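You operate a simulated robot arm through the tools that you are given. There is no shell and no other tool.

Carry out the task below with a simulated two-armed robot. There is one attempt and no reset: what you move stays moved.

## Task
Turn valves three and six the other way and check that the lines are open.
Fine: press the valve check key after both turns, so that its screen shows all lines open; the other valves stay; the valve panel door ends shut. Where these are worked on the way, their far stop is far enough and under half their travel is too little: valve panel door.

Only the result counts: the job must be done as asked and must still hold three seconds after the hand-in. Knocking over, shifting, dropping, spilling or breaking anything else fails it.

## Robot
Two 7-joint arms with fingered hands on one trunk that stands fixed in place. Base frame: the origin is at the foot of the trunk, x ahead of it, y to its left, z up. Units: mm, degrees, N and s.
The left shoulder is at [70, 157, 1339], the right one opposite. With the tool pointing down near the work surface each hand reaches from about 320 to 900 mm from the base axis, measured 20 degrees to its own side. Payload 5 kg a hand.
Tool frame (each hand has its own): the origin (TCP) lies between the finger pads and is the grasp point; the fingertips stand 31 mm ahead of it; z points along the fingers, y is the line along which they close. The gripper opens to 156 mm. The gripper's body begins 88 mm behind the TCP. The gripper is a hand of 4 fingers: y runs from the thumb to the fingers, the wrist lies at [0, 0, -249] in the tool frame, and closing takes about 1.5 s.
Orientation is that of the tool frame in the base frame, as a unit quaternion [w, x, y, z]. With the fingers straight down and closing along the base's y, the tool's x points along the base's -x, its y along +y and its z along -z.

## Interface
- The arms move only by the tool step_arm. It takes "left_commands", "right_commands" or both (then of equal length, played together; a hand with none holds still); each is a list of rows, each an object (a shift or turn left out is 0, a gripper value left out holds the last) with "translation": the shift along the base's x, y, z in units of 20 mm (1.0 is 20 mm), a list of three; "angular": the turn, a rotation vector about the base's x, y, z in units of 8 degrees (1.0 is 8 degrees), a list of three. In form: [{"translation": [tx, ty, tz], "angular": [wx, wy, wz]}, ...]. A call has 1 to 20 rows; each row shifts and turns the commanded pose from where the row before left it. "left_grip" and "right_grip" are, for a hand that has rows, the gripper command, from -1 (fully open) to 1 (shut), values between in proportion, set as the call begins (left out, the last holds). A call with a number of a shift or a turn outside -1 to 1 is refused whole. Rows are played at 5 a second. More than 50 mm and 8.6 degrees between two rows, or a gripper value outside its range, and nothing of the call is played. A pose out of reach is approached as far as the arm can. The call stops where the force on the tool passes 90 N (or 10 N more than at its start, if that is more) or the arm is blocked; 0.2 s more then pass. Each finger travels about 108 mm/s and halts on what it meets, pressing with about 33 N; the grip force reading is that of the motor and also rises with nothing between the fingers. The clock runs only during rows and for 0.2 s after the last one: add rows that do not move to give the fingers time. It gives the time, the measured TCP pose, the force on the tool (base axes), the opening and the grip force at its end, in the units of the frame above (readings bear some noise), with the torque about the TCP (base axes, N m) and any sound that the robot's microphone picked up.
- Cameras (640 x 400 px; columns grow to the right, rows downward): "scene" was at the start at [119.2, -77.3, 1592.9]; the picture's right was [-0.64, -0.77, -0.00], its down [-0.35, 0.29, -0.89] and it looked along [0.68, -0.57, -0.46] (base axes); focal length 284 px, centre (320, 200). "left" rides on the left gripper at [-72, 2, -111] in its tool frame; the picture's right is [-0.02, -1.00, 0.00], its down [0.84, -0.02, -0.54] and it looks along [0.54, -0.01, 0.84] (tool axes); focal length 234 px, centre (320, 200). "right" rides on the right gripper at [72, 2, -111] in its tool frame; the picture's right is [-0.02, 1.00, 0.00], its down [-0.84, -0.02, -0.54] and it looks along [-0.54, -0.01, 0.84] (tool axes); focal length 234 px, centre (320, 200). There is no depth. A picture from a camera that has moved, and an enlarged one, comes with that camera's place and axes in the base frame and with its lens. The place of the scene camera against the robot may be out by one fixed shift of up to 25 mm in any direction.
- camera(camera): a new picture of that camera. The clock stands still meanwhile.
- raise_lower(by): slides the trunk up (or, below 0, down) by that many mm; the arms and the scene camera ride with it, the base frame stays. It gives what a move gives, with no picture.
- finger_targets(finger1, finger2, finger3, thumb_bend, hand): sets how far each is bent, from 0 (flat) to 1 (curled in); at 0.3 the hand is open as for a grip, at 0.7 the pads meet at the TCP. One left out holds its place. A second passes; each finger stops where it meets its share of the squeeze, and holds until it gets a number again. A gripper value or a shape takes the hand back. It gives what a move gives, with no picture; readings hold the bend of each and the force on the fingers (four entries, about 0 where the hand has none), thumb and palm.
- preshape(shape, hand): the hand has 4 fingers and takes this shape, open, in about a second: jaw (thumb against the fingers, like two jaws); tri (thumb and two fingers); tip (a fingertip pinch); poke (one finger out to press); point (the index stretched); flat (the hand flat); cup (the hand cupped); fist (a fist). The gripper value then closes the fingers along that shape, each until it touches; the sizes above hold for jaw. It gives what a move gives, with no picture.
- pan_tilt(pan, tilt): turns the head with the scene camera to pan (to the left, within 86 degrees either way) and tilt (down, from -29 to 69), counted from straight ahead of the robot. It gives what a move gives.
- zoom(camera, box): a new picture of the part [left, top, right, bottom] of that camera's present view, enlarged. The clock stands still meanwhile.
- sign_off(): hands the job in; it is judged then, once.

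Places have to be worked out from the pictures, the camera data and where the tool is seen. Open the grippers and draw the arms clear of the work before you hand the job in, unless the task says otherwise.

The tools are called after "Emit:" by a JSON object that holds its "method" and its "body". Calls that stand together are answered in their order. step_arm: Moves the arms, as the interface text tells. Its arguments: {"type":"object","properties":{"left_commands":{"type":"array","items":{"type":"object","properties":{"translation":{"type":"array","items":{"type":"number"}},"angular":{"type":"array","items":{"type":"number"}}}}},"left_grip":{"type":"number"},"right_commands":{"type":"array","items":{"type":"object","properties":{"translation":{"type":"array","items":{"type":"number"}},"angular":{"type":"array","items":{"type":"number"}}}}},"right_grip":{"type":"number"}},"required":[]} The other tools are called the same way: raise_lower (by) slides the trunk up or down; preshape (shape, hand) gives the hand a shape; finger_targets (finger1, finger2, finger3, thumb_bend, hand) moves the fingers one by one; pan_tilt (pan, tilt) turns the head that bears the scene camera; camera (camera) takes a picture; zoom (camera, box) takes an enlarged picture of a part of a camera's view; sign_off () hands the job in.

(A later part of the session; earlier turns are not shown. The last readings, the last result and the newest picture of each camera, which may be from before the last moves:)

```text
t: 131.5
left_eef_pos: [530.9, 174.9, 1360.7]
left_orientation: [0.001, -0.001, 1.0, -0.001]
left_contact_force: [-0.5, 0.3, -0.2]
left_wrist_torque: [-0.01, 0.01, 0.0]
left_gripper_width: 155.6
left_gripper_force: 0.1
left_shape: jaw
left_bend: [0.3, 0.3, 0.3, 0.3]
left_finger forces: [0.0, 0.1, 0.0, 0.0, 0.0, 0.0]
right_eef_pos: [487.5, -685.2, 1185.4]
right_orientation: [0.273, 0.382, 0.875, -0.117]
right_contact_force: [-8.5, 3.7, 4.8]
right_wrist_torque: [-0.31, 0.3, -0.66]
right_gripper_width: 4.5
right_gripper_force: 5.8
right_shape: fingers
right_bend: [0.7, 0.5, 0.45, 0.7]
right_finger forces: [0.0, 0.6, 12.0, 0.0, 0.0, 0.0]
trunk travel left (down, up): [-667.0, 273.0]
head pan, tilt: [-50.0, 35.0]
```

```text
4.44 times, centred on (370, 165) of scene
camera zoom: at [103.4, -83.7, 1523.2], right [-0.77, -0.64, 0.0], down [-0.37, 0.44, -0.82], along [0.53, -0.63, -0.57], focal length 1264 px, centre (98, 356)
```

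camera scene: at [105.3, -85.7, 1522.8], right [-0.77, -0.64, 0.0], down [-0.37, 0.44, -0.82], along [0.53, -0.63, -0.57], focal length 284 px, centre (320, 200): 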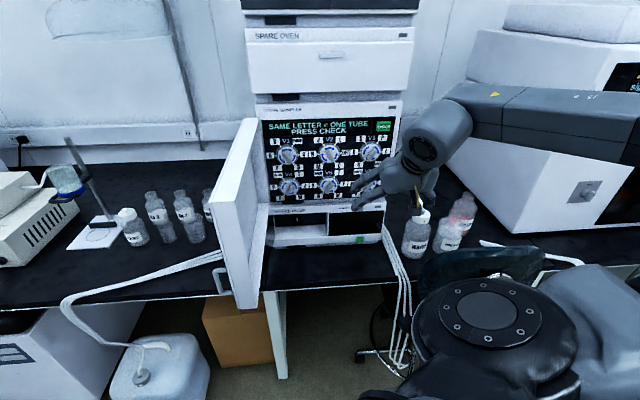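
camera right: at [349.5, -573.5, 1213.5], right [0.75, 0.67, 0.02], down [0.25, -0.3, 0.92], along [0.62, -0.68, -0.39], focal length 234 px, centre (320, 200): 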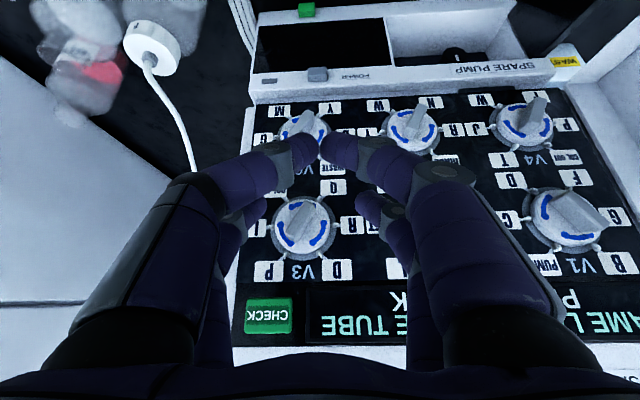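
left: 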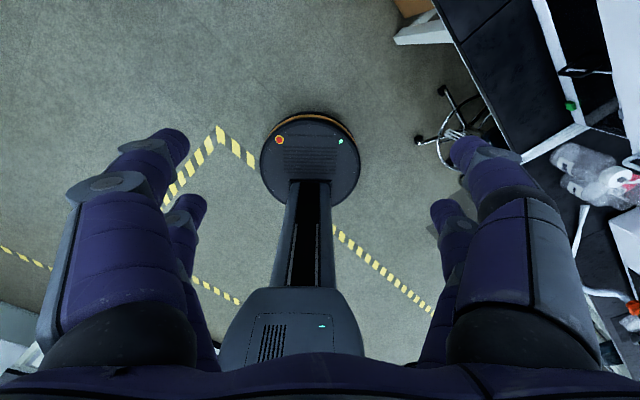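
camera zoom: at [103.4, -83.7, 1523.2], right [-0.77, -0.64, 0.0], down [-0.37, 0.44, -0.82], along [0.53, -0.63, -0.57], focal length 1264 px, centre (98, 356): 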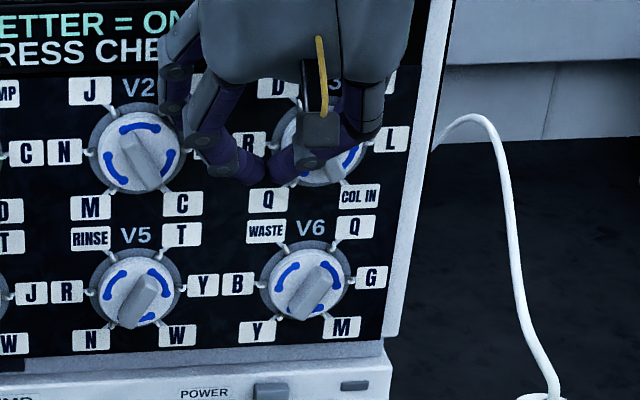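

Contact forces ~10 N were felt. I back off straight and look at V3's new state.

Emit:
{"method": "step_arm", "body": {"right_commands": [{"translation": [-0.6, 0.6, 0]}, {"translation": [-0.7, 0.7, 0]}, {"translation": [-0.7, 0.7, 0]}, {"translation": [-0.7, 0.7, 0]}]}}

Emit:
{"method": "camera", "body": {"camera": "right"}}

Emit:
{"method": "zoom", "body": {"camera": "right", "box": [210, 140, 450, 340]}}

```text
t: 132.5
left_eef_pos: [532.3, 175.2, 1361.4]
left_orientation: [0.0, -0.002, 1.0, -0.001]
left_contact_force: [0.4, 0.9, -0.2]
left_wrist_torque: [-0.03, -0.06, -0.03]
left_gripper_width: 155.9
left_gripper_force: 0.0
left_shape: jaw
left_bend: [0.3, 0.3, 0.3, 0.3]
left_finger forces: [0.1, 0.0, 0.1, 0.0, 0.0, 0.1]
right_eef_pos: [436.0, -629.8, 1182.1]
right_orientation: [0.271, 0.382, 0.876, -0.117]
right_contact_force: [-1.2, 0.8, -0.3]
right_wrist_torque: [0.0, -0.03, -0.01]
right_gripper_width: 4.2
right_gripper_force: 0.1
right_shape: fingers
right_bend: [0.7, 0.5, 0.5, 0.7]
right_finger forces: [0.1, 0.0, 0.0, 0.0, 0.0, 0.0]
trunk travel left (down, up): [-667.0, 273.0]
head pan, tilt: [-50.0, 35.0]
```

```text
taken
camera right: at [353.8, -540.2, 1233.5], right [0.75, 0.67, 0.02], down [0.24, -0.3, 0.92], along [0.62, -0.68, -0.38], focal length 234 px, centre (320, 200)
```

right: 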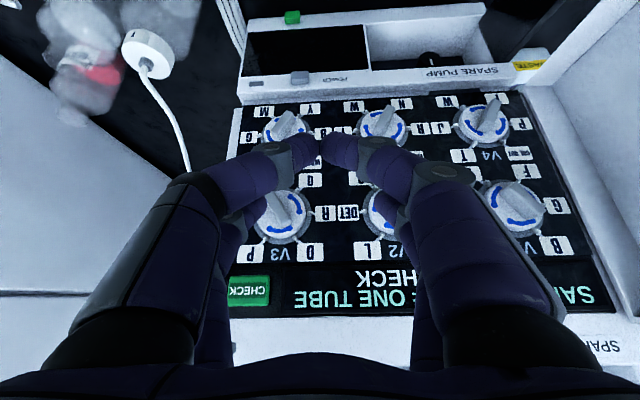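

```text
2.00 times, centred on (330, 240) of right
camera zoom: at [353.8, -540.2, 1233.5], right [0.75, 0.67, 0.02], down [0.24, -0.3, 0.92], along [0.62, -0.68, -0.38], focal length 468 px, centre (300, 120)
```

zoom: 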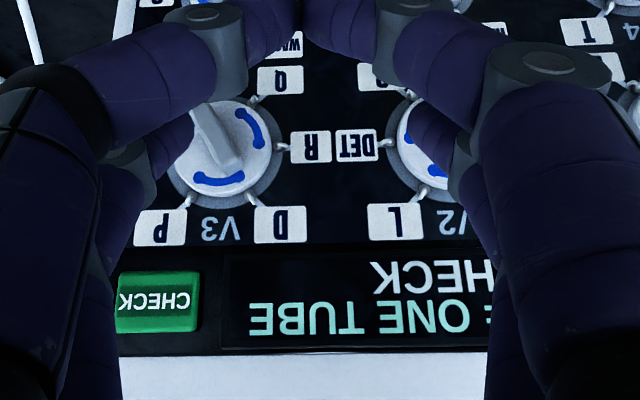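

V3 is turned: its arcs now bridge D–P at the top, ridge leaning left. I move down to the equivalent standoff for V6.

Emit:
{"method": "step_arm", "body": {"right_commands": [{"translation": [-0.03, -0.245, -0.92]}, {"translation": [-0.03, -0.245, -0.92]}, {"translation": [-0.03, -0.245, -0.92]}, {"translation": [-0.03, -0.245, -0.92]}, {"translation": [-0.03, -0.245, -0.92]}, {"translation": [-0.03, -0.245, -0.92]}, {"translation": [-0.03, -0.245, -0.92]}]}}

Emit:
{"method": "zoom", "body": {"camera": "right", "box": [210, 140, 450, 340]}}

Emit:
{"method": "zoom", "body": {"camera": "scene", "box": [250, 95, 410, 215]}}

```text
t: 134.1
left_eef_pos: [533.4, 172.1, 1360.7]
left_orientation: [0.001, -0.002, 1.0, -0.001]
left_contact_force: [0.0, 1.0, -0.4]
left_wrist_torque: [0.01, 0.02, 0.0]
left_gripper_width: 155.9
left_gripper_force: 0.0
left_shape: jaw
left_bend: [0.3, 0.3, 0.3, 0.3]
left_finger forces: [0.1, 0.1, 0.1, 0.0, 0.0, 0.1]
right_eef_pos: [431.2, -667.1, 1052.1]
right_orientation: [0.271, 0.383, 0.876, -0.116]
right_contact_force: [-0.4, -0.3, -0.5]
right_wrist_torque: [0.0, -0.01, 0.01]
right_gripper_width: 4.0
right_gripper_force: 0.1
right_shape: fingers
right_bend: [0.7, 0.5, 0.5, 0.7]
right_finger forces: [0.0, 0.0, 0.1, 0.1, 0.1, 0.0]
trunk travel left (down, up): [-667.0, 273.0]
head pan, tilt: [-50.0, 35.0]
```

```text
2.00 times, centred on (330, 240) of right
camera zoom: at [350.0, -576.7, 1103.7], right [0.75, 0.67, 0.02], down [0.25, -0.3, 0.92], along [0.62, -0.68, -0.39], focal length 468 px, centre (300, 120)
```

zoom: 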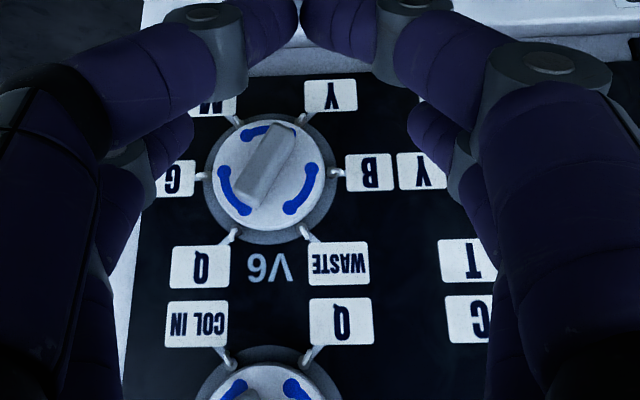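

```text
3.33 times, centred on (330, 155) of scene
camera zoom: at [106.2, -86.7, 1522.7], right [-0.77, -0.64, 0.0], down [-0.37, 0.44, -0.82], along [0.53, -0.63, -0.57], focal length 948 px, centre (287, 350)
```

zoom: 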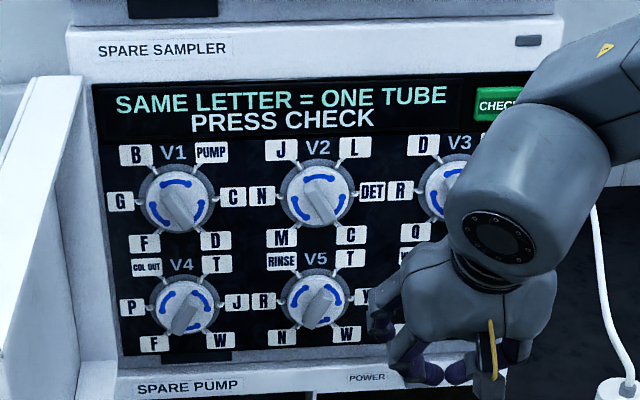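

V6 sits identically relative to the hand as V3 did. I repeat the same approach and arc sweep.

Emit:
{"method": "step_arm", "body": {"right_commands": [{"translation": [0.6, -0.5, 0.02]}, {"translation": [0.58, -0.52, 0]}, {"translation": [0.56, -0.54, 0]}]}}

Emit:
{"method": "zoom", "body": {"camera": "right", "box": [210, 140, 450, 340]}}

```text
t: 134.9
left_eef_pos: [534.2, 173.3, 1359.7]
left_orientation: [0.0, -0.002, 1.0, 0.001]
left_contact_force: [-0.5, 0.4, -0.2]
left_wrist_torque: [0.0, 0.02, 0.05]
left_gripper_width: 156.0
left_gripper_force: 0.1
left_shape: jaw
left_bend: [0.3, 0.3, 0.3, 0.3]
left_finger forces: [0.0, 0.1, 0.1, 0.0, 0.1, 0.0]
right_eef_pos: [466.0, -695.7, 1054.6]
right_orientation: [0.271, 0.382, 0.876, -0.116]
right_contact_force: [-0.6, -0.1, 0.1]
right_wrist_torque: [0.02, 0.0, -0.02]
right_gripper_width: 4.4
right_gripper_force: 0.0
right_shape: fingers
right_bend: [0.7, 0.5, 0.5, 0.7]
right_finger forces: [0.1, 0.0, 0.0, 0.0, 0.1, 0.0]
trunk travel left (down, up): [-667.0, 273.0]
head pan, tilt: [-50.0, 35.0]
```

```text
2.00 times, centred on (330, 240) of right
camera zoom: at [384.0, -606.3, 1106.0], right [0.75, 0.67, 0.02], down [0.25, -0.3, 0.92], along [0.62, -0.68, -0.39], focal length 468 px, centre (300, 120)
```

zoom: 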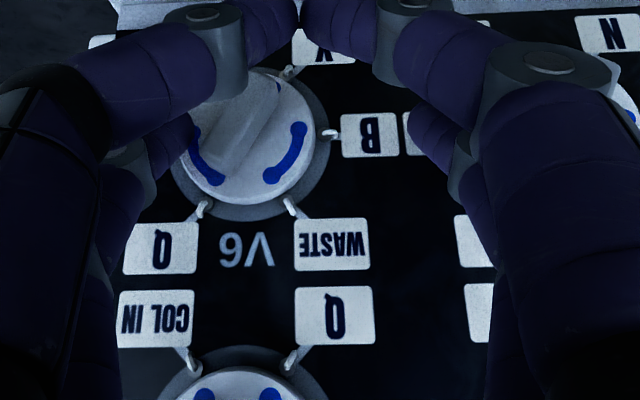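

The picture is identical to V3's. I run the same sweep.

Emit:
{"method": "step_arm", "body": {"right_commands": [{"translation": [0.28, -0.28, 0]}, {"translation": [0.15, 0.15, 0.125]}, {"translation": [0.1, 0.1, 0.27]}, {"translation": [0.1, 0.1, 0.27]}, {"translation": [0.16, 0.16, 0.14]}, {"translation": [0.16, 0.16, 0.14]}, {"translation": [0.21, 0.21, 0.08]}]}}

Emit:
{"method": "step_arm", "body": {"right_commands": [{"translation": [-0.6, 0.6, 0]}, {"translation": [-0.7, 0.7, 0]}, {"translation": [-0.7, 0.7, 0]}, {"translation": [-0.7, 0.7, 0]}]}}

Emit:
{"method": "zoom", "body": {"camera": "right", "box": [210, 140, 450, 340]}}

```text
t: 136.5
left_eef_pos: [531.8, 175.5, 1361.0]
left_orientation: [0.001, -0.003, 1.0, -0.001]
left_contact_force: [0.0, -0.1, 0.3]
left_wrist_torque: [-0.01, 0.0, 0.01]
left_gripper_width: 155.8
left_gripper_force: 0.1
left_shape: jaw
left_bend: [0.3, 0.3, 0.3, 0.3]
left_finger forces: [0.0, 0.1, 0.0, 0.1, 0.1, 0.0]
right_eef_pos: [489.0, -683.9, 1076.2]
right_orientation: [0.274, 0.381, 0.875, -0.117]
right_contact_force: [-7.5, 1.2, 6.1]
right_wrist_torque: [-0.4, 0.22, -0.52]
right_gripper_width: 4.2
right_gripper_force: 5.1
right_shape: fingers
right_bend: [0.7, 0.5, 0.44, 0.7]
right_finger forces: [0.0, 0.0, 11.0, 0.0, 0.0, 0.0]
trunk travel left (down, up): [-667.0, 273.0]
head pan, tilt: [-50.0, 35.0]
```

```text
t: 137.5
left_eef_pos: [532.6, 174.7, 1360.1]
left_orientation: [-0.001, -0.002, 1.0, -0.002]
left_contact_force: [0.3, 0.8, 0.7]
left_wrist_torque: [0.02, -0.02, -0.01]
left_gripper_width: 156.1
left_gripper_force: 0.1
left_shape: jaw
left_bend: [0.3, 0.3, 0.3, 0.3]
left_finger forces: [0.1, 0.0, 0.0, 0.0, 0.1, 0.0]
right_eef_pos: [432.2, -627.8, 1073.4]
right_orientation: [0.272, 0.382, 0.876, -0.116]
right_contact_force: [0.3, 0.7, 0.4]
right_wrist_torque: [0.0, 0.0, 0.0]
right_gripper_width: 4.3
right_gripper_force: 0.1
right_shape: fingers
right_bend: [0.7, 0.5, 0.5, 0.7]
right_finger forces: [0.0, 0.0, 0.0, 0.1, 0.1, 0.1]
trunk travel left (down, up): [-667.0, 273.0]
head pan, tilt: [-50.0, 35.0]
```

```text
2.00 times, centred on (330, 240) of right
camera zoom: at [351.7, -539.2, 1126.6], right [0.75, 0.67, 0.02], down [0.24, -0.3, 0.92], along [0.62, -0.68, -0.38], focal length 468 px, centre (300, 120)
```

zoom: 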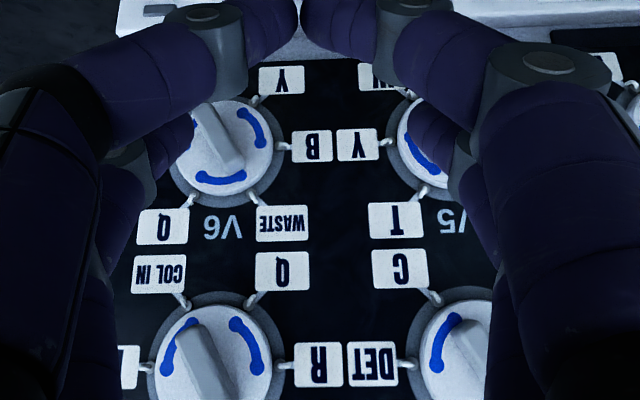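

Both V3 and V6 now lean left like V1/V2. Next is the CHECK key, estimated at s≈-214, z≈1226, c≈878. I move up to a standoff with finger3's tip aimed at it and look.

Emit:
{"method": "step_arm", "body": {"right_commands": [{"translation": [0, -0.3, 0.95]}, {"translation": [0, -0.3, 0.95]}, {"translation": [0, -0.3, 0.95]}, {"translation": [0, -0.3, 0.95]}, {"translation": [0, -0.3, 0.95]}, {"translation": [0, -0.3, 0.95]}, {"translation": [0, -0.3, 0.95]}, {"translation": [0, -0.3, 0.95]}]}}

Emit:
{"method": "camera", "body": {"camera": "right"}}

Emit:
{"method": "zoom", "body": {"camera": "right", "box": [210, 140, 450, 340]}}

Emit:
{"method": "zoom", "body": {"camera": "scene", "box": [250, 95, 410, 215]}}

```text
t: 139.3
left_eef_pos: [532.4, 173.9, 1361.0]
left_orientation: [0.0, -0.001, 1.0, 0.0]
left_contact_force: [0.3, -0.1, 0.1]
left_wrist_torque: [-0.01, 0.01, 0.02]
left_gripper_width: 156.0
left_gripper_force: 0.2
left_shape: jaw
left_bend: [0.3, 0.3, 0.3, 0.3]
left_finger forces: [0.1, 0.1, 0.1, 0.0, 0.0, 0.0]
right_eef_pos: [434.8, -677.7, 1225.8]
right_orientation: [0.272, 0.383, 0.875, -0.117]
right_contact_force: [0.0, -0.1, 0.2]
right_wrist_torque: [-0.02, 0.0, 0.01]
right_gripper_width: 4.2
right_gripper_force: 0.0
right_shape: fingers
right_bend: [0.7, 0.5, 0.5, 0.7]
right_finger forces: [0.1, 0.0, 0.0, 0.0, 0.1, 0.1]
trunk travel left (down, up): [-667.0, 273.0]
head pan, tilt: [-50.0, 35.0]
```

```text
taken
camera right: at [352.9, -587.6, 1278.5], right [0.75, 0.67, 0.02], down [0.25, -0.3, 0.92], along [0.62, -0.68, -0.38], focal length 234 px, centre (320, 200)
```

right: 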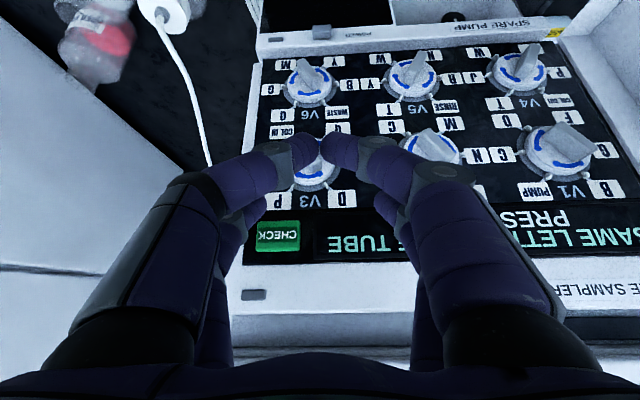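

```text
2.00 times, centred on (330, 240) of right
camera zoom: at [352.9, -587.6, 1278.5], right [0.75, 0.67, 0.02], down [0.25, -0.3, 0.92], along [0.62, -0.68, -0.38], focal length 468 px, centre (300, 120)
```

zoom: 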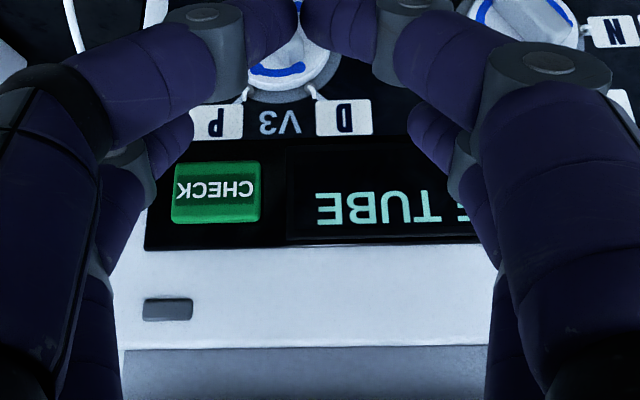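

```text
3.33 times, centred on (330, 155) of scene
camera zoom: at [105.0, -85.2, 1522.8], right [-0.77, -0.64, 0.0], down [-0.37, 0.44, -0.82], along [0.53, -0.63, -0.57], focal length 948 px, centre (287, 350)
```

zoom: 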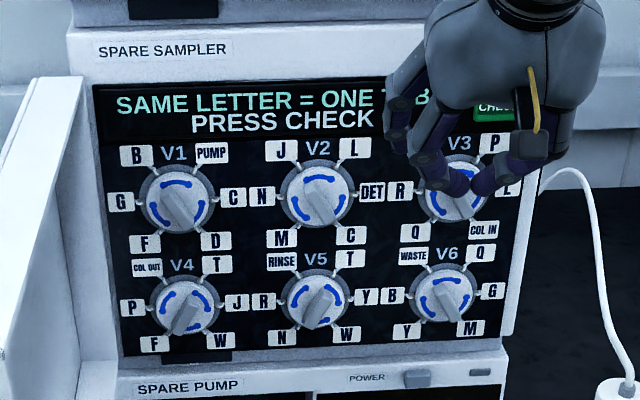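

V6 also reads turned. The key centre is at s≈-215, z≈1224; finger3's tip is at s≈-215, z≈1213. I raise 8 mm and press forward in small steps, watching force and screen.

Emit:
{"method": "step_arm", "body": {"right_commands": [{"translation": [0, 0, 0.4]}, {"translation": [0.7, -0.7, 0]}, {"translation": [0.7, -0.7, 0]}, {"translation": [0.18, -0.18, 0]}, {"translation": [0.18, -0.18, 0]}]}}

Emit:
{"method": "zoom", "body": {"camera": "right", "box": [210, 140, 450, 340]}}

Emit:
{"method": "zoom", "body": {"camera": "scene", "box": [250, 95, 410, 215]}}

```text
t: 140.5
left_eef_pos: [527.8, 179.3, 1361.8]
left_orientation: [0.003, -0.002, 1.0, -0.002]
left_contact_force: [0.5, 0.5, -0.5]
left_wrist_torque: [-0.01, 0.01, -0.02]
left_gripper_width: 156.0
left_gripper_force: 0.0
left_shape: jaw
left_bend: [0.3, 0.3, 0.3, 0.3]
left_finger forces: [0.0, 0.0, 0.0, 0.0, 0.0, 0.0]
right_eef_pos: [462.7, -705.9, 1234.4]
right_orientation: [0.267, 0.382, 0.877, -0.117]
right_contact_force: [-32.6, 32.8, -9.6]
right_wrist_torque: [0.52, 1.2, 2.03]
right_gripper_width: 4.1
right_gripper_force: 22.5
right_shape: fingers
right_bend: [0.7, 0.49, 0.5, 0.7]
right_finger forces: [0.1, 44.1, 1.9, 0.0, 0.0, 0.0]
trunk travel left (down, up): [-667.0, 273.0]
head pan, tilt: [-50.0, 35.0]
heard: click
```

```text
2.00 times, centred on (330, 240) of right
camera zoom: at [381.7, -616.6, 1286.9], right [0.74, 0.67, 0.01], down [0.25, -0.3, 0.92], along [0.62, -0.68, -0.39], focal length 468 px, centre (300, 120)
```

zoom: 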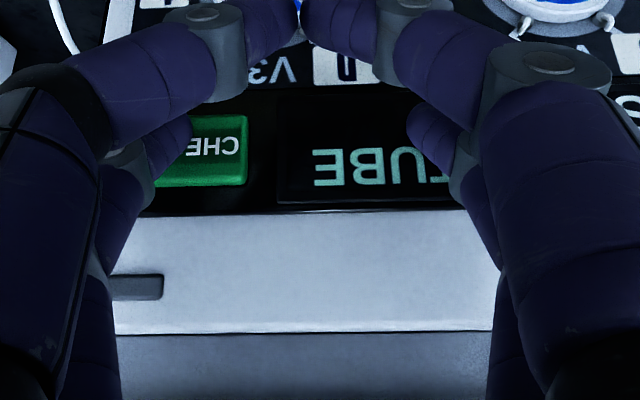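

```text
3.33 times, centred on (330, 155) of scene
camera zoom: at [99.0, -79.6, 1523.3], right [-0.77, -0.64, 0.0], down [-0.37, 0.44, -0.82], along [0.53, -0.63, -0.57], focal length 948 px, centre (287, 350)
```

zoom: 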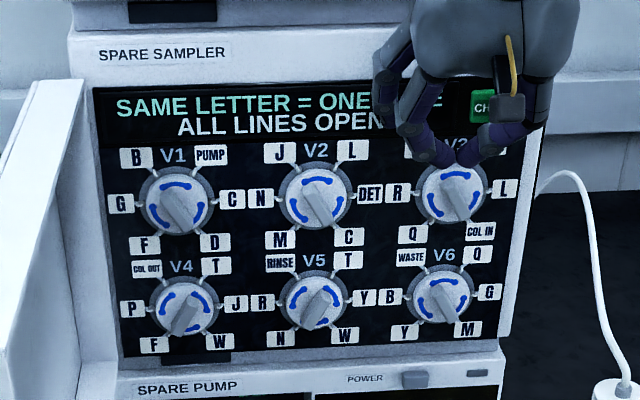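

A click was heard and the screen reads "ALL LINES OPEN". I withdraw the hand straight back and re-check.

Emit:
{"method": "step_arm", "body": {"right_commands": [{"translation": [-0.4, 0.4, 0]}, {"translation": [-0.7, 0.7, 0]}, {"translation": [-0.7, 0.7, 0]}, {"translation": [-0.7, 0.6, 0]}, {"translation": [-0.8, 0.2, 0]}, {"translation": [-0.8, 0, 0]}]}}

Emit:
{"method": "zoom", "body": {"camera": "scene", "box": [250, 95, 410, 215]}}

Emit:
{"method": "camera", "body": {"camera": "scene"}}

```text
t: 141.9
left_eef_pos: [530.3, 173.8, 1361.1]
left_orientation: [0.001, -0.002, 1.0, 0.0]
left_contact_force: [0.3, 0.1, 0.1]
left_wrist_torque: [0.01, -0.03, 0.02]
left_gripper_width: 155.8
left_gripper_force: 0.1
left_shape: jaw
left_bend: [0.3, 0.3, 0.3, 0.3]
left_finger forces: [0.0, 0.0, 0.1, 0.1, 0.0, 0.0]
right_eef_pos: [386.2, -662.5, 1234.8]
right_orientation: [0.272, 0.382, 0.875, -0.117]
right_contact_force: [-0.4, 0.3, -0.5]
right_wrist_torque: [-0.01, -0.02, 0.0]
right_gripper_width: 4.7
right_gripper_force: 0.1
right_shape: fingers
right_bend: [0.7, 0.5, 0.5, 0.7]
right_finger forces: [0.0, 0.0, 0.1, 0.1, 0.1, 0.1]
trunk travel left (down, up): [-667.0, 273.0]
head pan, tilt: [-50.0, 35.0]
```

```text
3.33 times, centred on (330, 155) of scene
camera zoom: at [103.6, -85.9, 1523.0], right [-0.77, -0.64, 0.0], down [-0.37, 0.44, -0.82], along [0.53, -0.63, -0.57], focal length 948 px, centre (287, 350)
```

zoom: 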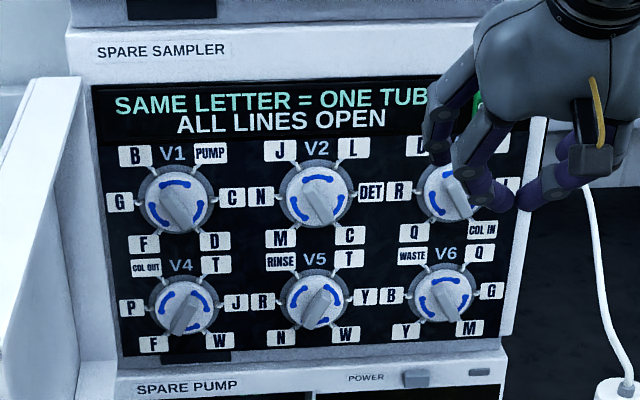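

```text
taken
camera scene: at [103.6, -85.9, 1523.0], right [-0.77, -0.64, 0.0], down [-0.37, 0.44, -0.82], along [0.53, -0.63, -0.57], focal length 284 px, centre (320, 200)
```

scene: 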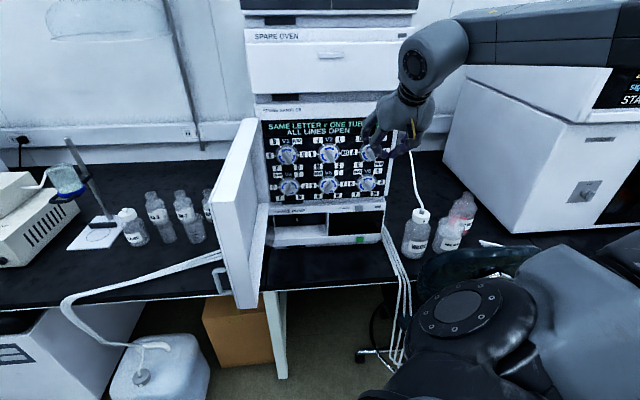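

Confirmed: "ALL LINES OPEN", only V3 and V6 changed. Now I clear the right hand out of the door's sweep, then use the left hand to push the sampler door shut from its outer face.

Emit:
{"method": "step_arm", "body": {"right_commands": [{"translation": [-0.8, 0.2, 0], "angular": [0.62, 0.62, 0]}, {"translation": [-0.9, 0.3, 0], "angular": [0.62, 0.62, 0]}, {"translation": [-0.9, 0.3, 0], "angular": [0.62, 0.62, 0]}, {"translation": [-0.9, 0.3, 0], "angular": [0.62, 0.62, 0]}, {"translation": [-0.9, 0.3, 0]}, {"translation": [-0.9, 0.3, 0]}, {"translation": [-0.9, 0.3, 0]}]}}

Emit:
{"method": "preshape", "body": {"hand": "left", "shape": "fist"}}

Emit:
{"method": "pan_tilt", "body": {"pan": -35, "tilt": 35}}

Emit:
{"method": "camera", "body": {"camera": "scene"}}

```text
t: 143.5
left_eef_pos: [532.6, 173.3, 1360.5]
left_orientation: [0.0, -0.001, 1.0, 0.0]
left_contact_force: [-0.3, -0.2, 0.5]
left_wrist_torque: [0.01, -0.01, 0.0]
left_gripper_width: 155.6
left_gripper_force: 0.1
left_shape: jaw
left_bend: [0.3, 0.3, 0.3, 0.3]
left_finger forces: [0.0, 0.0, 0.0, 0.0, 0.0, 0.0]
right_eef_pos: [261.3, -620.9, 1234.7]
right_orientation: [0.048, 0.398, 0.916, -0.028]
right_contact_force: [-0.2, -0.3, -0.2]
right_wrist_torque: [-0.03, -0.02, 0.05]
right_gripper_width: 4.2
right_gripper_force: 0.2
right_shape: fingers
right_bend: [0.7, 0.5, 0.5, 0.7]
right_finger forces: [0.0, 0.0, 0.0, 0.0, 0.0, 0.0]
trunk travel left (down, up): [-667.0, 273.0]
head pan, tilt: [-50.0, 35.0]
```

```text
t: 144.4
left_eef_pos: [533.1, 174.4, 1360.3]
left_orientation: [0.0, -0.002, 1.0, 0.0]
left_contact_force: [0.0, 0.7, 0.3]
left_wrist_torque: [0.02, 0.04, 0.03]
left_gripper_width: 0.0
left_gripper_force: 0.1
left_shape: fist
left_bend: [1.0, 1.0, 1.0, 0.52]
left_finger forces: [0.0, 0.0, 0.0, 0.0, 0.0, 0.0]
right_eef_pos: [262.0, -621.2, 1234.2]
right_orientation: [0.047, 0.397, 0.916, -0.029]
right_contact_force: [-0.3, 0.4, -1.0]
right_wrist_torque: [0.02, -0.02, -0.02]
right_gripper_width: 4.1
right_gripper_force: 0.1
right_shape: fingers
right_bend: [0.7, 0.5, 0.5, 0.7]
right_finger forces: [0.0, 0.1, 0.0, 0.1, 0.0, 0.0]
trunk travel left (down, up): [-667.0, 273.0]
head pan, tilt: [-50.0, 35.0]
```

```text
t: 145.1
left_eef_pos: [532.0, 174.5, 1361.3]
left_orientation: [0.0, -0.002, 1.0, -0.001]
left_contact_force: [0.0, -0.1, -1.0]
left_wrist_torque: [0.07, 0.0, -0.02]
left_gripper_width: 0.2
left_gripper_force: 0.0
left_shape: fist
left_bend: [1.0, 1.0, 1.0, 0.52]
left_finger forces: [0.0, 0.0, 0.0, 0.0, 0.1, 0.1]
right_eef_pos: [262.4, -619.9, 1234.5]
right_orientation: [0.048, 0.397, 0.916, -0.03]
right_contact_force: [-0.4, -0.3, -0.6]
right_wrist_torque: [0.01, 0.0, 0.0]
right_gripper_width: 4.3
right_gripper_force: 0.1
right_shape: fingers
right_bend: [0.7, 0.5, 0.5, 0.7]
right_finger forces: [0.0, 0.0, 0.0, 0.1, 0.0, 0.0]
trunk travel left (down, up): [-667.0, 273.0]
head pan, tilt: [-35.0, 35.0]
```

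```text
taken
camera scene: at [120.9, -68.7, 1522.8], right [-0.57, -0.82, 0.0], down [-0.47, 0.33, -0.82], along [0.67, -0.47, -0.57], focal length 284 px, centre (320, 200)
```

scene: 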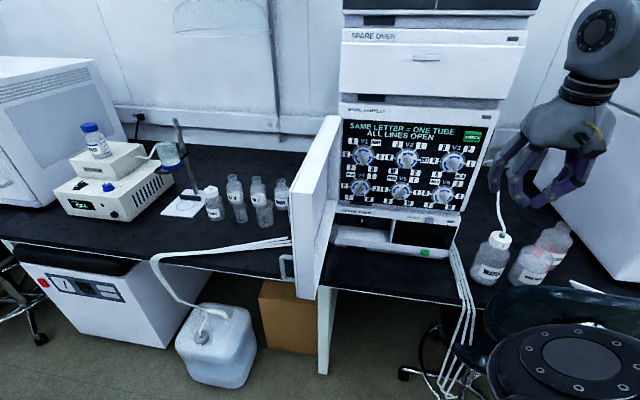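

The door stands at about 90°. I bring the left fist to the outer (left) side of the door, at z≈1160, above the handle.

Emit:
{"method": "step_arm", "body": {"left_commands": [{"translation": [0.3, -0.95, 0]}, {"translation": [0.3, -0.95, 0]}, {"translation": [0.3, -0.95, 0]}, {"translation": [0.3, -0.95, 0]}, {"translation": [0.3, -0.95, 0]}, {"translation": [0.3, -0.95, 0]}, {"translation": [0.3, -0.95, 0]}, {"translation": [0.3, -0.95, 0]}, {"translation": [0.3, -0.95, 0]}, {"translation": [0.3, -0.95, 0]}, {"translation": [0.2, -0.95, 0]}, {"translation": [0.2, -0.95, 0]}, {"translation": [0.2, -0.95, 0]}]}}

Emit:
{"method": "step_arm", "body": {"left_commands": [{"translation": [0, 0, -1]}, {"translation": [0, 0, -1]}, {"translation": [0, 0, -1]}, {"translation": [0, 0, -1]}, {"translation": [0, 0, -1]}, {"translation": [0, 0, -1]}, {"translation": [0, 0, -1]}, {"translation": [0, 0, -1]}, {"translation": [0, 0, -1]}, {"translation": [0, 0, -1]}]}}

Emit:
{"method": "camera", "body": {"camera": "scene"}}

```text
t: 147.9
left_eef_pos: [603.8, -74.6, 1361.6]
left_orientation: [-0.001, -0.003, 1.0, 0.001]
left_contact_force: [0.5, 0.0, -0.1]
left_wrist_torque: [0.04, 0.02, 0.0]
left_gripper_width: 0.2
left_gripper_force: 0.0
left_shape: fist
left_bend: [1.0, 1.0, 1.0, 0.52]
left_finger forces: [0.0, 0.1, 0.0, 0.0, 0.0, 0.0]
right_eef_pos: [262.1, -622.3, 1233.3]
right_orientation: [0.047, 0.397, 0.916, -0.027]
right_contact_force: [0.3, -0.3, 0.0]
right_wrist_torque: [0.06, -0.01, -0.03]
right_gripper_width: 4.3
right_gripper_force: 0.1
right_shape: fingers
right_bend: [0.7, 0.5, 0.5, 0.7]
right_finger forces: [0.1, 0.0, 0.1, 0.1, 0.0, 0.0]
trunk travel left (down, up): [-667.0, 273.0]
head pan, tilt: [-35.0, 35.0]
```

```text
t: 150.1
left_eef_pos: [606.5, -73.4, 1159.4]
left_orientation: [0.001, -0.003, 1.0, 0.001]
left_contact_force: [0.3, 1.2, -0.7]
left_wrist_torque: [0.0, 0.03, -0.01]
left_gripper_width: 0.0
left_gripper_force: 0.1
left_shape: fist
left_bend: [1.0, 1.0, 1.0, 0.52]
left_finger forces: [0.0, 0.0, 0.0, 0.0, 0.0, 0.0]
right_eef_pos: [262.6, -621.6, 1233.3]
right_orientation: [0.048, 0.397, 0.916, -0.029]
right_contact_force: [0.4, 0.2, 0.1]
right_wrist_torque: [0.02, 0.0, -0.01]
right_gripper_width: 4.1
right_gripper_force: 0.0
right_shape: fingers
right_bend: [0.7, 0.5, 0.5, 0.7]
right_finger forces: [0.0, 0.0, 0.0, 0.1, 0.1, 0.1]
trunk travel left (down, up): [-667.0, 273.0]
head pan, tilt: [-35.0, 35.0]
```

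```text
taken
camera scene: at [121.6, -68.6, 1522.8], right [-0.57, -0.82, 0.0], down [-0.47, 0.33, -0.82], along [0.67, -0.47, -0.57], focal length 284 px, centre (320, 200)
```

scene: 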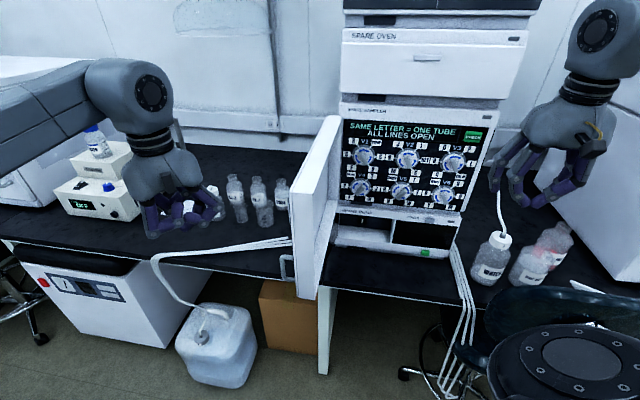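

I move the left fist to the door's outer face and begin pushing it closed along the arc.

Emit:
{"method": "step_arm", "body": {"left_commands": [{"translation": [-0.46, -0.9, 0]}, {"translation": [-0.46, -0.9, 0]}, {"translation": [-0.46, -0.9, 0]}, {"translation": [-0.46, -0.9, 0]}, {"translation": [-0.46, -0.9, 0]}, {"translation": [-0.46, -0.9, 0]}, {"translation": [-0.46, -0.9, 0]}, {"translation": [-0.46, -0.9, 0]}, {"translation": [-0.46, -0.9, 0]}, {"translation": [-0.78, -0.64, 0]}, {"translation": [-0.78, -0.64, 0]}, {"translation": [-0.78, -0.64, 0]}, {"translation": [-0.78, -0.64, 0]}]}}

Emit:
{"method": "camera", "body": {"camera": "scene"}}

```text
t: 152.9
left_eef_pos: [460.4, -286.2, 1158.6]
left_orientation: [0.001, -0.002, 1.0, 0.001]
left_contact_force: [-2.0, 0.5, -0.8]
left_wrist_torque: [0.0, -0.02, 0.0]
left_gripper_width: 0.0
left_gripper_force: 0.0
left_shape: fist
left_bend: [1.0, 1.0, 1.0, 0.52]
left_finger forces: [0.0, 0.0, 0.0, 0.0, 0.0, 0.0]
right_eef_pos: [260.1, -622.1, 1234.4]
right_orientation: [0.048, 0.397, 0.916, -0.028]
right_contact_force: [-0.1, 0.2, 0.1]
right_wrist_torque: [0.0, -0.04, 0.01]
right_gripper_width: 4.0
right_gripper_force: 0.0
right_shape: fingers
right_bend: [0.7, 0.5, 0.5, 0.7]
right_finger forces: [0.1, 0.0, 0.1, 0.1, 0.0, 0.0]
trunk travel left (down, up): [-667.0, 273.0]
head pan, tilt: [-35.0, 35.0]
```

```text
taken
camera scene: at [120.3, -69.7, 1522.8], right [-0.57, -0.82, 0.0], down [-0.47, 0.33, -0.82], along [0.67, -0.47, -0.57], focal length 284 px, centre (320, 200)
```

scene: 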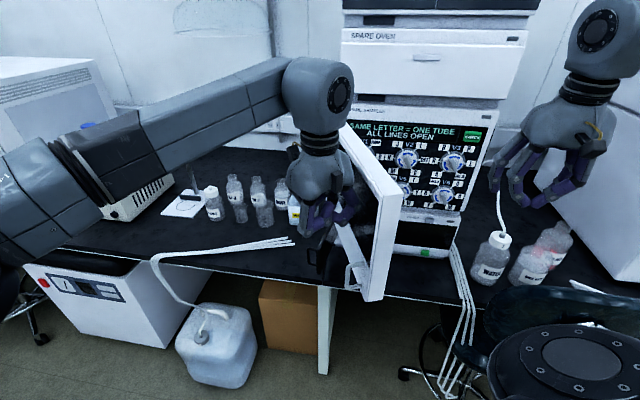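

The door is following (~70°). I raise the right hand above the door's top for clearance while the left hand keeps pushing.

Emit:
{"method": "step_arm", "body": {"left_commands": [{}, {}, {}, {}, {}, {"translation": [-0.59, -0.81, 0]}, {"translation": [-0.59, -0.81, 0]}, {"translation": [-0.59, -0.81, 0]}, {"translation": [-0.59, -0.81, 0]}, {"translation": [-0.36, -0.95, 0]}, {"translation": [-0.36, -0.95, 0]}, {"translation": [-0.36, -0.95, 0]}, {"translation": [-0.36, -0.95, 0]}], "right_commands": [{"translation": [-0.4, -0.4, 0.9]}, {"translation": [-0.4, -0.4, 0.9]}, {"translation": [-0.4, -0.4, 0.9]}, {"translation": [-0.4, -0.4, 0.9]}, {"translation": [-0.2, -0.4, 0.9]}, {}, {}, {}, {}, {}, {}, {}, {}]}}

Emit:
{"method": "camera", "body": {"camera": "scene"}}

```text
t: 155.7
left_eef_pos: [415.2, -358.0, 1159.4]
left_orientation: [0.0, -0.001, 1.0, 0.0]
left_contact_force: [-0.2, -0.1, -0.2]
left_wrist_torque: [0.02, -0.01, -0.01]
left_gripper_width: 0.2
left_gripper_force: 0.1
left_shape: fist
left_bend: [1.0, 1.0, 0.99, 0.52]
left_finger forces: [0.0, 0.1, 0.1, 0.0, 0.0, 0.1]
left hand out of reach, approached as far as the arm can: row 10, 11, 12, 13
right_eef_pos: [225.3, -661.4, 1323.4]
right_orientation: [0.048, 0.397, 0.916, -0.028]
right_contact_force: [-0.3, -0.2, -0.7]
right_wrist_torque: [0.01, -0.02, -0.03]
right_gripper_width: 4.4
right_gripper_force: 0.1
right_shape: fingers
right_bend: [0.7, 0.5, 0.5, 0.7]
right_finger forces: [0.0, 0.0, 0.1, 0.0, 0.0, 0.0]
trunk travel left (down, up): [-667.0, 273.0]
head pan, tilt: [-35.0, 35.0]
```

```text
taken
camera scene: at [120.7, -69.0, 1522.8], right [-0.57, -0.82, 0.0], down [-0.47, 0.33, -0.82], along [0.67, -0.47, -0.57], focal length 284 px, centre (320, 200)
```

scene: 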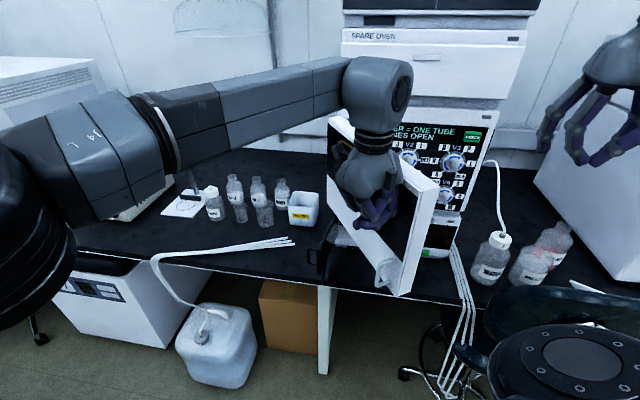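

The left arm reaches its limit with the door at ~55°. I withdraw the left hand, then bring the right hand over the door top to its outer side to finish closing.

Emit:
{"method": "step_arm", "body": {"left_commands": [{"translation": [0.5, 0.9, 0]}, {"translation": [0.5, 0.9, 0]}, {"translation": [0.5, 0.9, 0.3]}, {"translation": [0.5, 0.9, 0.5]}, {"translation": [0.5, 0.9, 0.7]}, {"translation": [0.3, 0.95, 0.9]}, {"translation": [0.3, 0.95, 0.9]}, {"translation": [0, 0.95, 0.9]}, {"translation": [0, 0.95, 0.9]}, {"translation": [0, 0.95, 0.9]}, {"translation": [0, 0.95, 0.9]}, {"translation": [0, 0.95, 0.9]}, {"translation": [0, 0.95, 0.9]}, {"translation": [0, 0.95, 0.5]}, {"translation": [0, 0.95, 0]}, {"translation": [0, 0.95, 0]}, {"translation": [0, 0.95, 0]}, {"translation": [0, 0.95, 0]}]}}

Emit:
{"method": "step_arm", "body": {"right_commands": [{"translation": [0.2, 0.9, 0]}, {"translation": [0.2, 0.9, 0]}, {"translation": [0.2, 0.9, 0]}, {"translation": [0.2, 0.9, 0]}, {"translation": [0.2, 0.9, 0]}, {"translation": [0.2, 0.9, 0]}, {"translation": [0.3, 0.9, 0]}, {"translation": [0.3, 0.9, 0]}, {"translation": [0.3, 0.9, 0]}, {"translation": [0.3, 0.9, 0]}, {"translation": [0.3, 0.9, 0]}, {"translation": [0.3, 0.9, 0]}, {"translation": [0.3, 0.9, 0]}, {"translation": [0.3, 0.9, 0]}, {"translation": [0.3, 0.9, 0]}, {"translation": [0.3, 0.9, 0]}, {"translation": [0.3, 0.9, 0]}, {"translation": [0.3, 0.9, 0]}, {"translation": [0.3, 0.9, 0]}]}}

Emit:
{"method": "camera", "body": {"camera": "scene"}}

```text
t: 159.5
left_eef_pos: [475.3, -17.3, 1344.2]
left_orientation: [0.0, -0.002, 1.0, -0.001]
left_contact_force: [-0.6, 0.3, 1.0]
left_wrist_torque: [-0.04, -0.02, -0.03]
left_gripper_width: 0.0
left_gripper_force: 0.1
left_shape: fist
left_bend: [1.0, 1.0, 0.99, 0.52]
left_finger forces: [0.1, 0.1, 0.1, 0.0, 0.0, 0.0]
right_eef_pos: [224.7, -659.9, 1324.8]
right_orientation: [0.048, 0.397, 0.916, -0.029]
right_contact_force: [-0.1, 0.3, 0.8]
right_wrist_torque: [-0.01, 0.0, -0.01]
right_gripper_width: 3.8
right_gripper_force: 0.0
right_shape: fingers
right_bend: [0.7, 0.5, 0.5, 0.7]
right_finger forces: [0.0, 0.1, 0.0, 0.1, 0.0, 0.1]
trunk travel left (down, up): [-667.0, 273.0]
head pan, tilt: [-35.0, 35.0]
```

```text
t: 163.5
left_eef_pos: [477.1, -18.8, 1342.6]
left_orientation: [0.0, -0.002, 1.0, -0.001]
left_contact_force: [-0.1, -0.6, 0.3]
left_wrist_torque: [0.03, -0.01, -0.01]
left_gripper_width: 0.1
left_gripper_force: 0.1
left_shape: fist
left_bend: [1.0, 1.0, 0.99, 0.52]
left_finger forces: [0.1, 0.0, 0.0, 0.0, 0.1, 0.0]
right_eef_pos: [330.3, -318.2, 1322.2]
right_orientation: [0.047, 0.397, 0.916, -0.029]
right_contact_force: [0.3, 0.9, 0.3]
right_wrist_torque: [-0.02, 0.02, 0.02]
right_gripper_width: 4.4
right_gripper_force: 0.1
right_shape: fingers
right_bend: [0.7, 0.5, 0.5, 0.7]
right_finger forces: [0.0, 0.0, 0.0, 0.0, 0.0, 0.1]
trunk travel left (down, up): [-667.0, 273.0]
head pan, tilt: [-35.0, 35.0]
```

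```text
taken
camera scene: at [121.7, -67.8, 1522.7], right [-0.57, -0.82, 0.0], down [-0.47, 0.33, -0.82], along [0.67, -0.47, -0.57], focal length 284 px, centre (320, 200)
```

scene: 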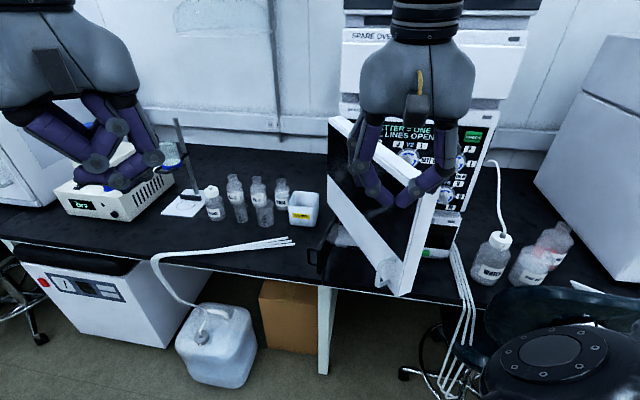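

The right hand is above the outer side of the door. I make a fist, descend to z≈1172, and push the door closed in stages.

Emit:
{"method": "preshape", "body": {"hand": "right", "shape": "fist"}}

Emit:
{"method": "step_arm", "body": {"right_commands": [{"translation": [0, 0.2, -0.95]}, {"translation": [0, 0.2, -0.95]}, {"translation": [0, 0, -0.95]}, {"translation": [0, 0, -0.95]}, {"translation": [0, 0, -0.95]}, {"translation": [0, 0, -0.95]}, {"translation": [0, 0, -0.95]}, {"translation": [0, 0, -0.95]}]}}

Emit:
{"method": "step_arm", "body": {"right_commands": [{"translation": [0.4, -0.8, 0]}, {"translation": [0.4, -0.8, 0]}, {"translation": [0.4, -0.8, 0]}, {"translation": [0.4, -0.8, 0]}, {"translation": [0.2, -0.9, 0]}, {"translation": [0.2, -0.9, 0]}]}}

Emit:
{"method": "camera", "body": {"camera": "scene"}}

```text
t: 164.4
left_eef_pos: [475.7, -19.2, 1344.3]
left_orientation: [0.0, -0.002, 1.0, 0.0]
left_contact_force: [0.4, 0.1, 0.1]
left_wrist_torque: [-0.01, 0.0, 0.03]
left_gripper_width: 0.0
left_gripper_force: 0.1
left_shape: fist
left_bend: [1.0, 1.0, 0.99, 0.52]
left_finger forces: [0.1, 0.0, 0.0, 0.1, 0.1, 0.1]
right_eef_pos: [329.6, -320.1, 1321.9]
right_orientation: [0.048, 0.397, 0.916, -0.028]
right_contact_force: [0.1, -0.9, -0.3]
right_wrist_torque: [0.02, -0.04, -0.03]
right_gripper_width: 0.0
right_gripper_force: 0.0
right_shape: fist
right_bend: [1.0, 1.0, 1.0, 0.52]
right_finger forces: [0.0, 0.1, 0.0, 0.0, 0.0, 0.0]
trunk travel left (down, up): [-667.0, 273.0]
head pan, tilt: [-35.0, 35.0]
```

```text
t: 166.2
left_eef_pos: [477.0, -19.7, 1342.8]
left_orientation: [0.0, -0.002, 1.0, 0.001]
left_contact_force: [0.6, 1.3, 0.1]
left_wrist_torque: [-0.01, -0.01, 0.01]
left_gripper_width: 0.0
left_gripper_force: 0.0
left_shape: fist
left_bend: [1.0, 1.0, 0.99, 0.52]
left_finger forces: [0.1, 0.0, 0.1, 0.0, 0.0, 0.1]
right_eef_pos: [329.5, -312.2, 1171.9]
right_orientation: [0.048, 0.397, 0.916, -0.028]
right_contact_force: [0.3, 0.1, 0.7]
right_wrist_torque: [0.03, 0.03, 0.0]
right_gripper_width: 0.0
right_gripper_force: 0.0
right_shape: fist
right_bend: [1.0, 1.0, 0.99, 0.52]
right_finger forces: [0.1, 0.0, 0.0, 0.0, 0.0, 0.0]
trunk travel left (down, up): [-667.0, 273.0]
head pan, tilt: [-35.0, 35.0]
```

```text
t: 167.6
left_eef_pos: [474.5, -19.1, 1343.5]
left_orientation: [0.001, -0.001, 1.0, 0.0]
left_contact_force: [0.0, -0.4, -0.1]
left_wrist_torque: [0.0, -0.02, 0.02]
left_gripper_width: 0.0
left_gripper_force: 0.0
left_shape: fist
left_bend: [1.0, 1.0, 0.99, 0.52]
left_finger forces: [0.0, 0.0, 0.1, 0.1, 0.0, 0.0]
right_eef_pos: [370.1, -412.9, 1173.8]
right_orientation: [0.048, 0.398, 0.916, -0.029]
right_contact_force: [-1.2, 0.0, 0.5]
right_wrist_torque: [-0.03, -0.06, 0.03]
right_gripper_width: 0.0
right_gripper_force: 0.0
right_shape: fist
right_bend: [1.0, 1.0, 0.99, 0.52]
right_finger forces: [0.1, 0.0, 0.0, 0.0, 0.0, 0.0]
trunk travel left (down, up): [-667.0, 273.0]
head pan, tilt: [-35.0, 35.0]
```

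```text
taken
camera scene: at [119.5, -68.1, 1523.0], right [-0.57, -0.82, 0.0], down [-0.47, 0.33, -0.82], along [0.67, -0.47, -0.57], focal length 284 px, centre (320, 200)
```

scene: 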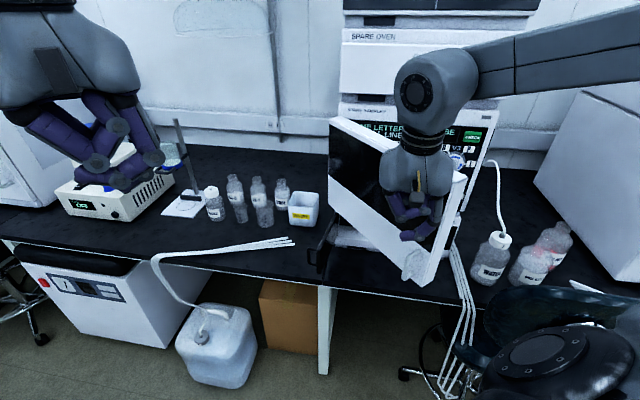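

The door follows at ~45°. I keep pushing along the path toward shut.

Emit:
{"method": "step_arm", "body": {"right_commands": [{"translation": [0.1, -0.95, 0]}, {"translation": [0.1, -0.95, 0]}, {"translation": [0.1, -0.95, 0]}, {"translation": [0.1, -0.95, 0]}, {"translation": [0.1, -0.95, 0]}, {"translation": [0.2, -0.95, 0]}, {"translation": [0.2, -0.95, 0]}, {"translation": [0.2, -0.95, 0]}]}}

Emit:
{"method": "camera", "body": {"camera": "scene"}}

```text
t: 169.4
left_eef_pos: [476.8, -20.1, 1344.1]
left_orientation: [0.0, -0.003, 1.0, -0.001]
left_contact_force: [0.2, -0.1, -0.1]
left_wrist_torque: [0.0, -0.01, 0.02]
left_gripper_width: 0.0
left_gripper_force: 0.0
left_shape: fist
left_bend: [1.0, 1.0, 0.99, 0.52]
left_finger forces: [0.0, 0.0, 0.0, 0.0, 0.0, 0.0]
right_eef_pos: [391.2, -562.6, 1171.8]
right_orientation: [0.047, 0.397, 0.916, -0.028]
right_contact_force: [0.4, 0.1, -1.0]
right_wrist_torque: [0.0, 0.01, 0.01]
right_gripper_width: 0.2
right_gripper_force: 0.1
right_shape: fist
right_bend: [1.0, 1.0, 0.99, 0.52]
right_finger forces: [0.1, 0.1, 0.0, 0.0, 0.1, 0.0]
trunk travel left (down, up): [-667.0, 273.0]
head pan, tilt: [-35.0, 35.0]
```

```text
taken
camera scene: at [121.0, -69.4, 1522.8], right [-0.57, -0.82, 0.0], down [-0.47, 0.33, -0.82], along [0.67, -0.47, -0.57], focal length 284 px, centre (320, 200)
```

scene: 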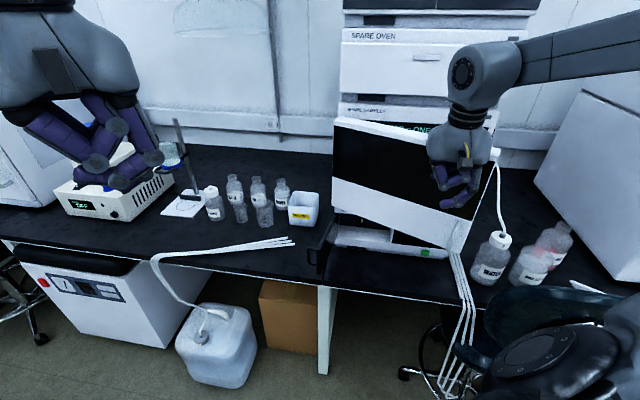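

Nearly shut (~18°). I push straight toward the stack, slowing near the end.

Emit:
{"method": "step_arm", "body": {"right_commands": [{"translation": [0.6, -0.7, 0]}, {"translation": [0.6, -0.7, 0]}, {"translation": [0.6, -0.7, 0]}, {"translation": [0.5, -0.6, 0]}]}}

Emit:
{"method": "camera", "body": {"camera": "scene"}}

```text
t: 170.4
left_eef_pos: [476.4, -20.0, 1342.8]
left_orientation: [-0.001, -0.001, 1.0, 0.0]
left_contact_force: [1.3, 0.6, -0.1]
left_wrist_torque: [-0.01, 0.01, -0.05]
left_gripper_width: 0.0
left_gripper_force: 0.0
left_shape: fist
left_bend: [1.0, 1.0, 0.99, 0.52]
left_finger forces: [0.1, 0.0, 0.1, 0.1, 0.0, 0.0]
right_eef_pos: [437.5, -616.9, 1169.6]
right_orientation: [0.046, 0.397, 0.916, -0.029]
right_contact_force: [-0.6, -0.4, -0.8]
right_wrist_torque: [0.01, -0.01, -0.01]
right_gripper_width: 0.0
right_gripper_force: 0.0
right_shape: fist
right_bend: [1.0, 1.0, 0.99, 0.52]
right_finger forces: [0.1, 0.0, 0.0, 0.0, 0.0, 0.0]
trunk travel left (down, up): [-667.0, 273.0]
head pan, tilt: [-35.0, 35.0]
```

```text
taken
camera scene: at [122.1, -69.5, 1522.6], right [-0.57, -0.82, 0.0], down [-0.47, 0.33, -0.82], along [0.67, -0.47, -0.57], focal length 284 px, centre (320, 200)
```

scene: 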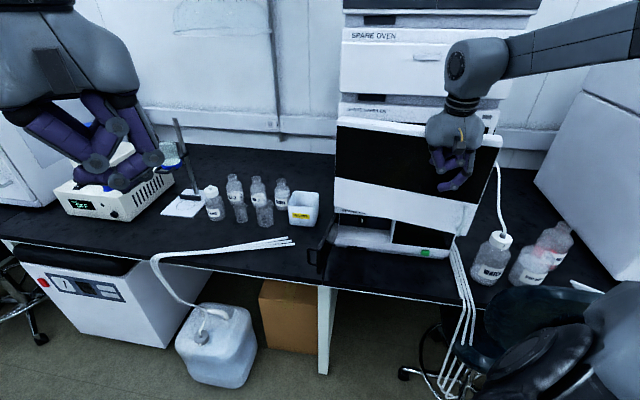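

Almost closed. I continue with smaller steps until contact with the stop.

Emit:
{"method": "step_arm", "body": {"right_commands": [{"translation": [0.35, -0.45, 0]}, {"translation": [0.35, -0.45, 0]}, {"translation": [0.3, -0.35, 0]}, {"translation": [0.2, -0.25, 0]}]}}

Emit:
{"method": "zoom", "body": {"camera": "scene", "box": [310, 90, 530, 280]}}

```text
t: 171.4
left_eef_pos: [476.2, -18.7, 1343.6]
left_orientation: [-0.001, -0.002, 1.0, 0.0]
left_contact_force: [-0.1, 0.7, 0.3]
left_wrist_torque: [-0.01, 0.03, 0.01]
left_gripper_width: 0.0
left_gripper_force: 0.0
left_shape: fist
left_bend: [1.0, 1.0, 0.99, 0.52]
left_finger forces: [0.1, 0.0, 0.0, 0.0, 0.0, 0.0]
right_eef_pos: [462.4, -646.8, 1171.0]
right_orientation: [0.048, 0.396, 0.916, -0.028]
right_contact_force: [-0.5, -0.2, 0.3]
right_wrist_torque: [-0.03, -0.02, -0.02]
right_gripper_width: 0.0
right_gripper_force: 0.1
right_shape: fist
right_bend: [1.0, 1.0, 0.99, 0.52]
right_finger forces: [0.0, 0.0, 0.0, 0.1, 0.1, 0.0]
trunk travel left (down, up): [-667.0, 273.0]
head pan, tilt: [-35.0, 35.0]
```

```text
2.11 times, centred on (420, 185) of scene
camera zoom: at [121.5, -68.9, 1522.7], right [-0.57, -0.82, 0.0], down [-0.47, 0.33, -0.82], along [0.67, -0.47, -0.57], focal length 598 px, centre (110, 232)
```

zoom: 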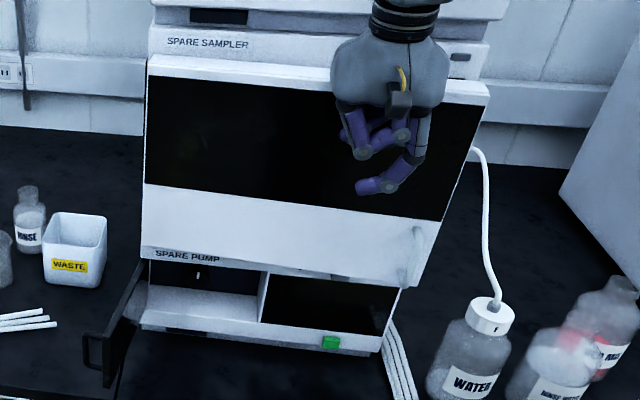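

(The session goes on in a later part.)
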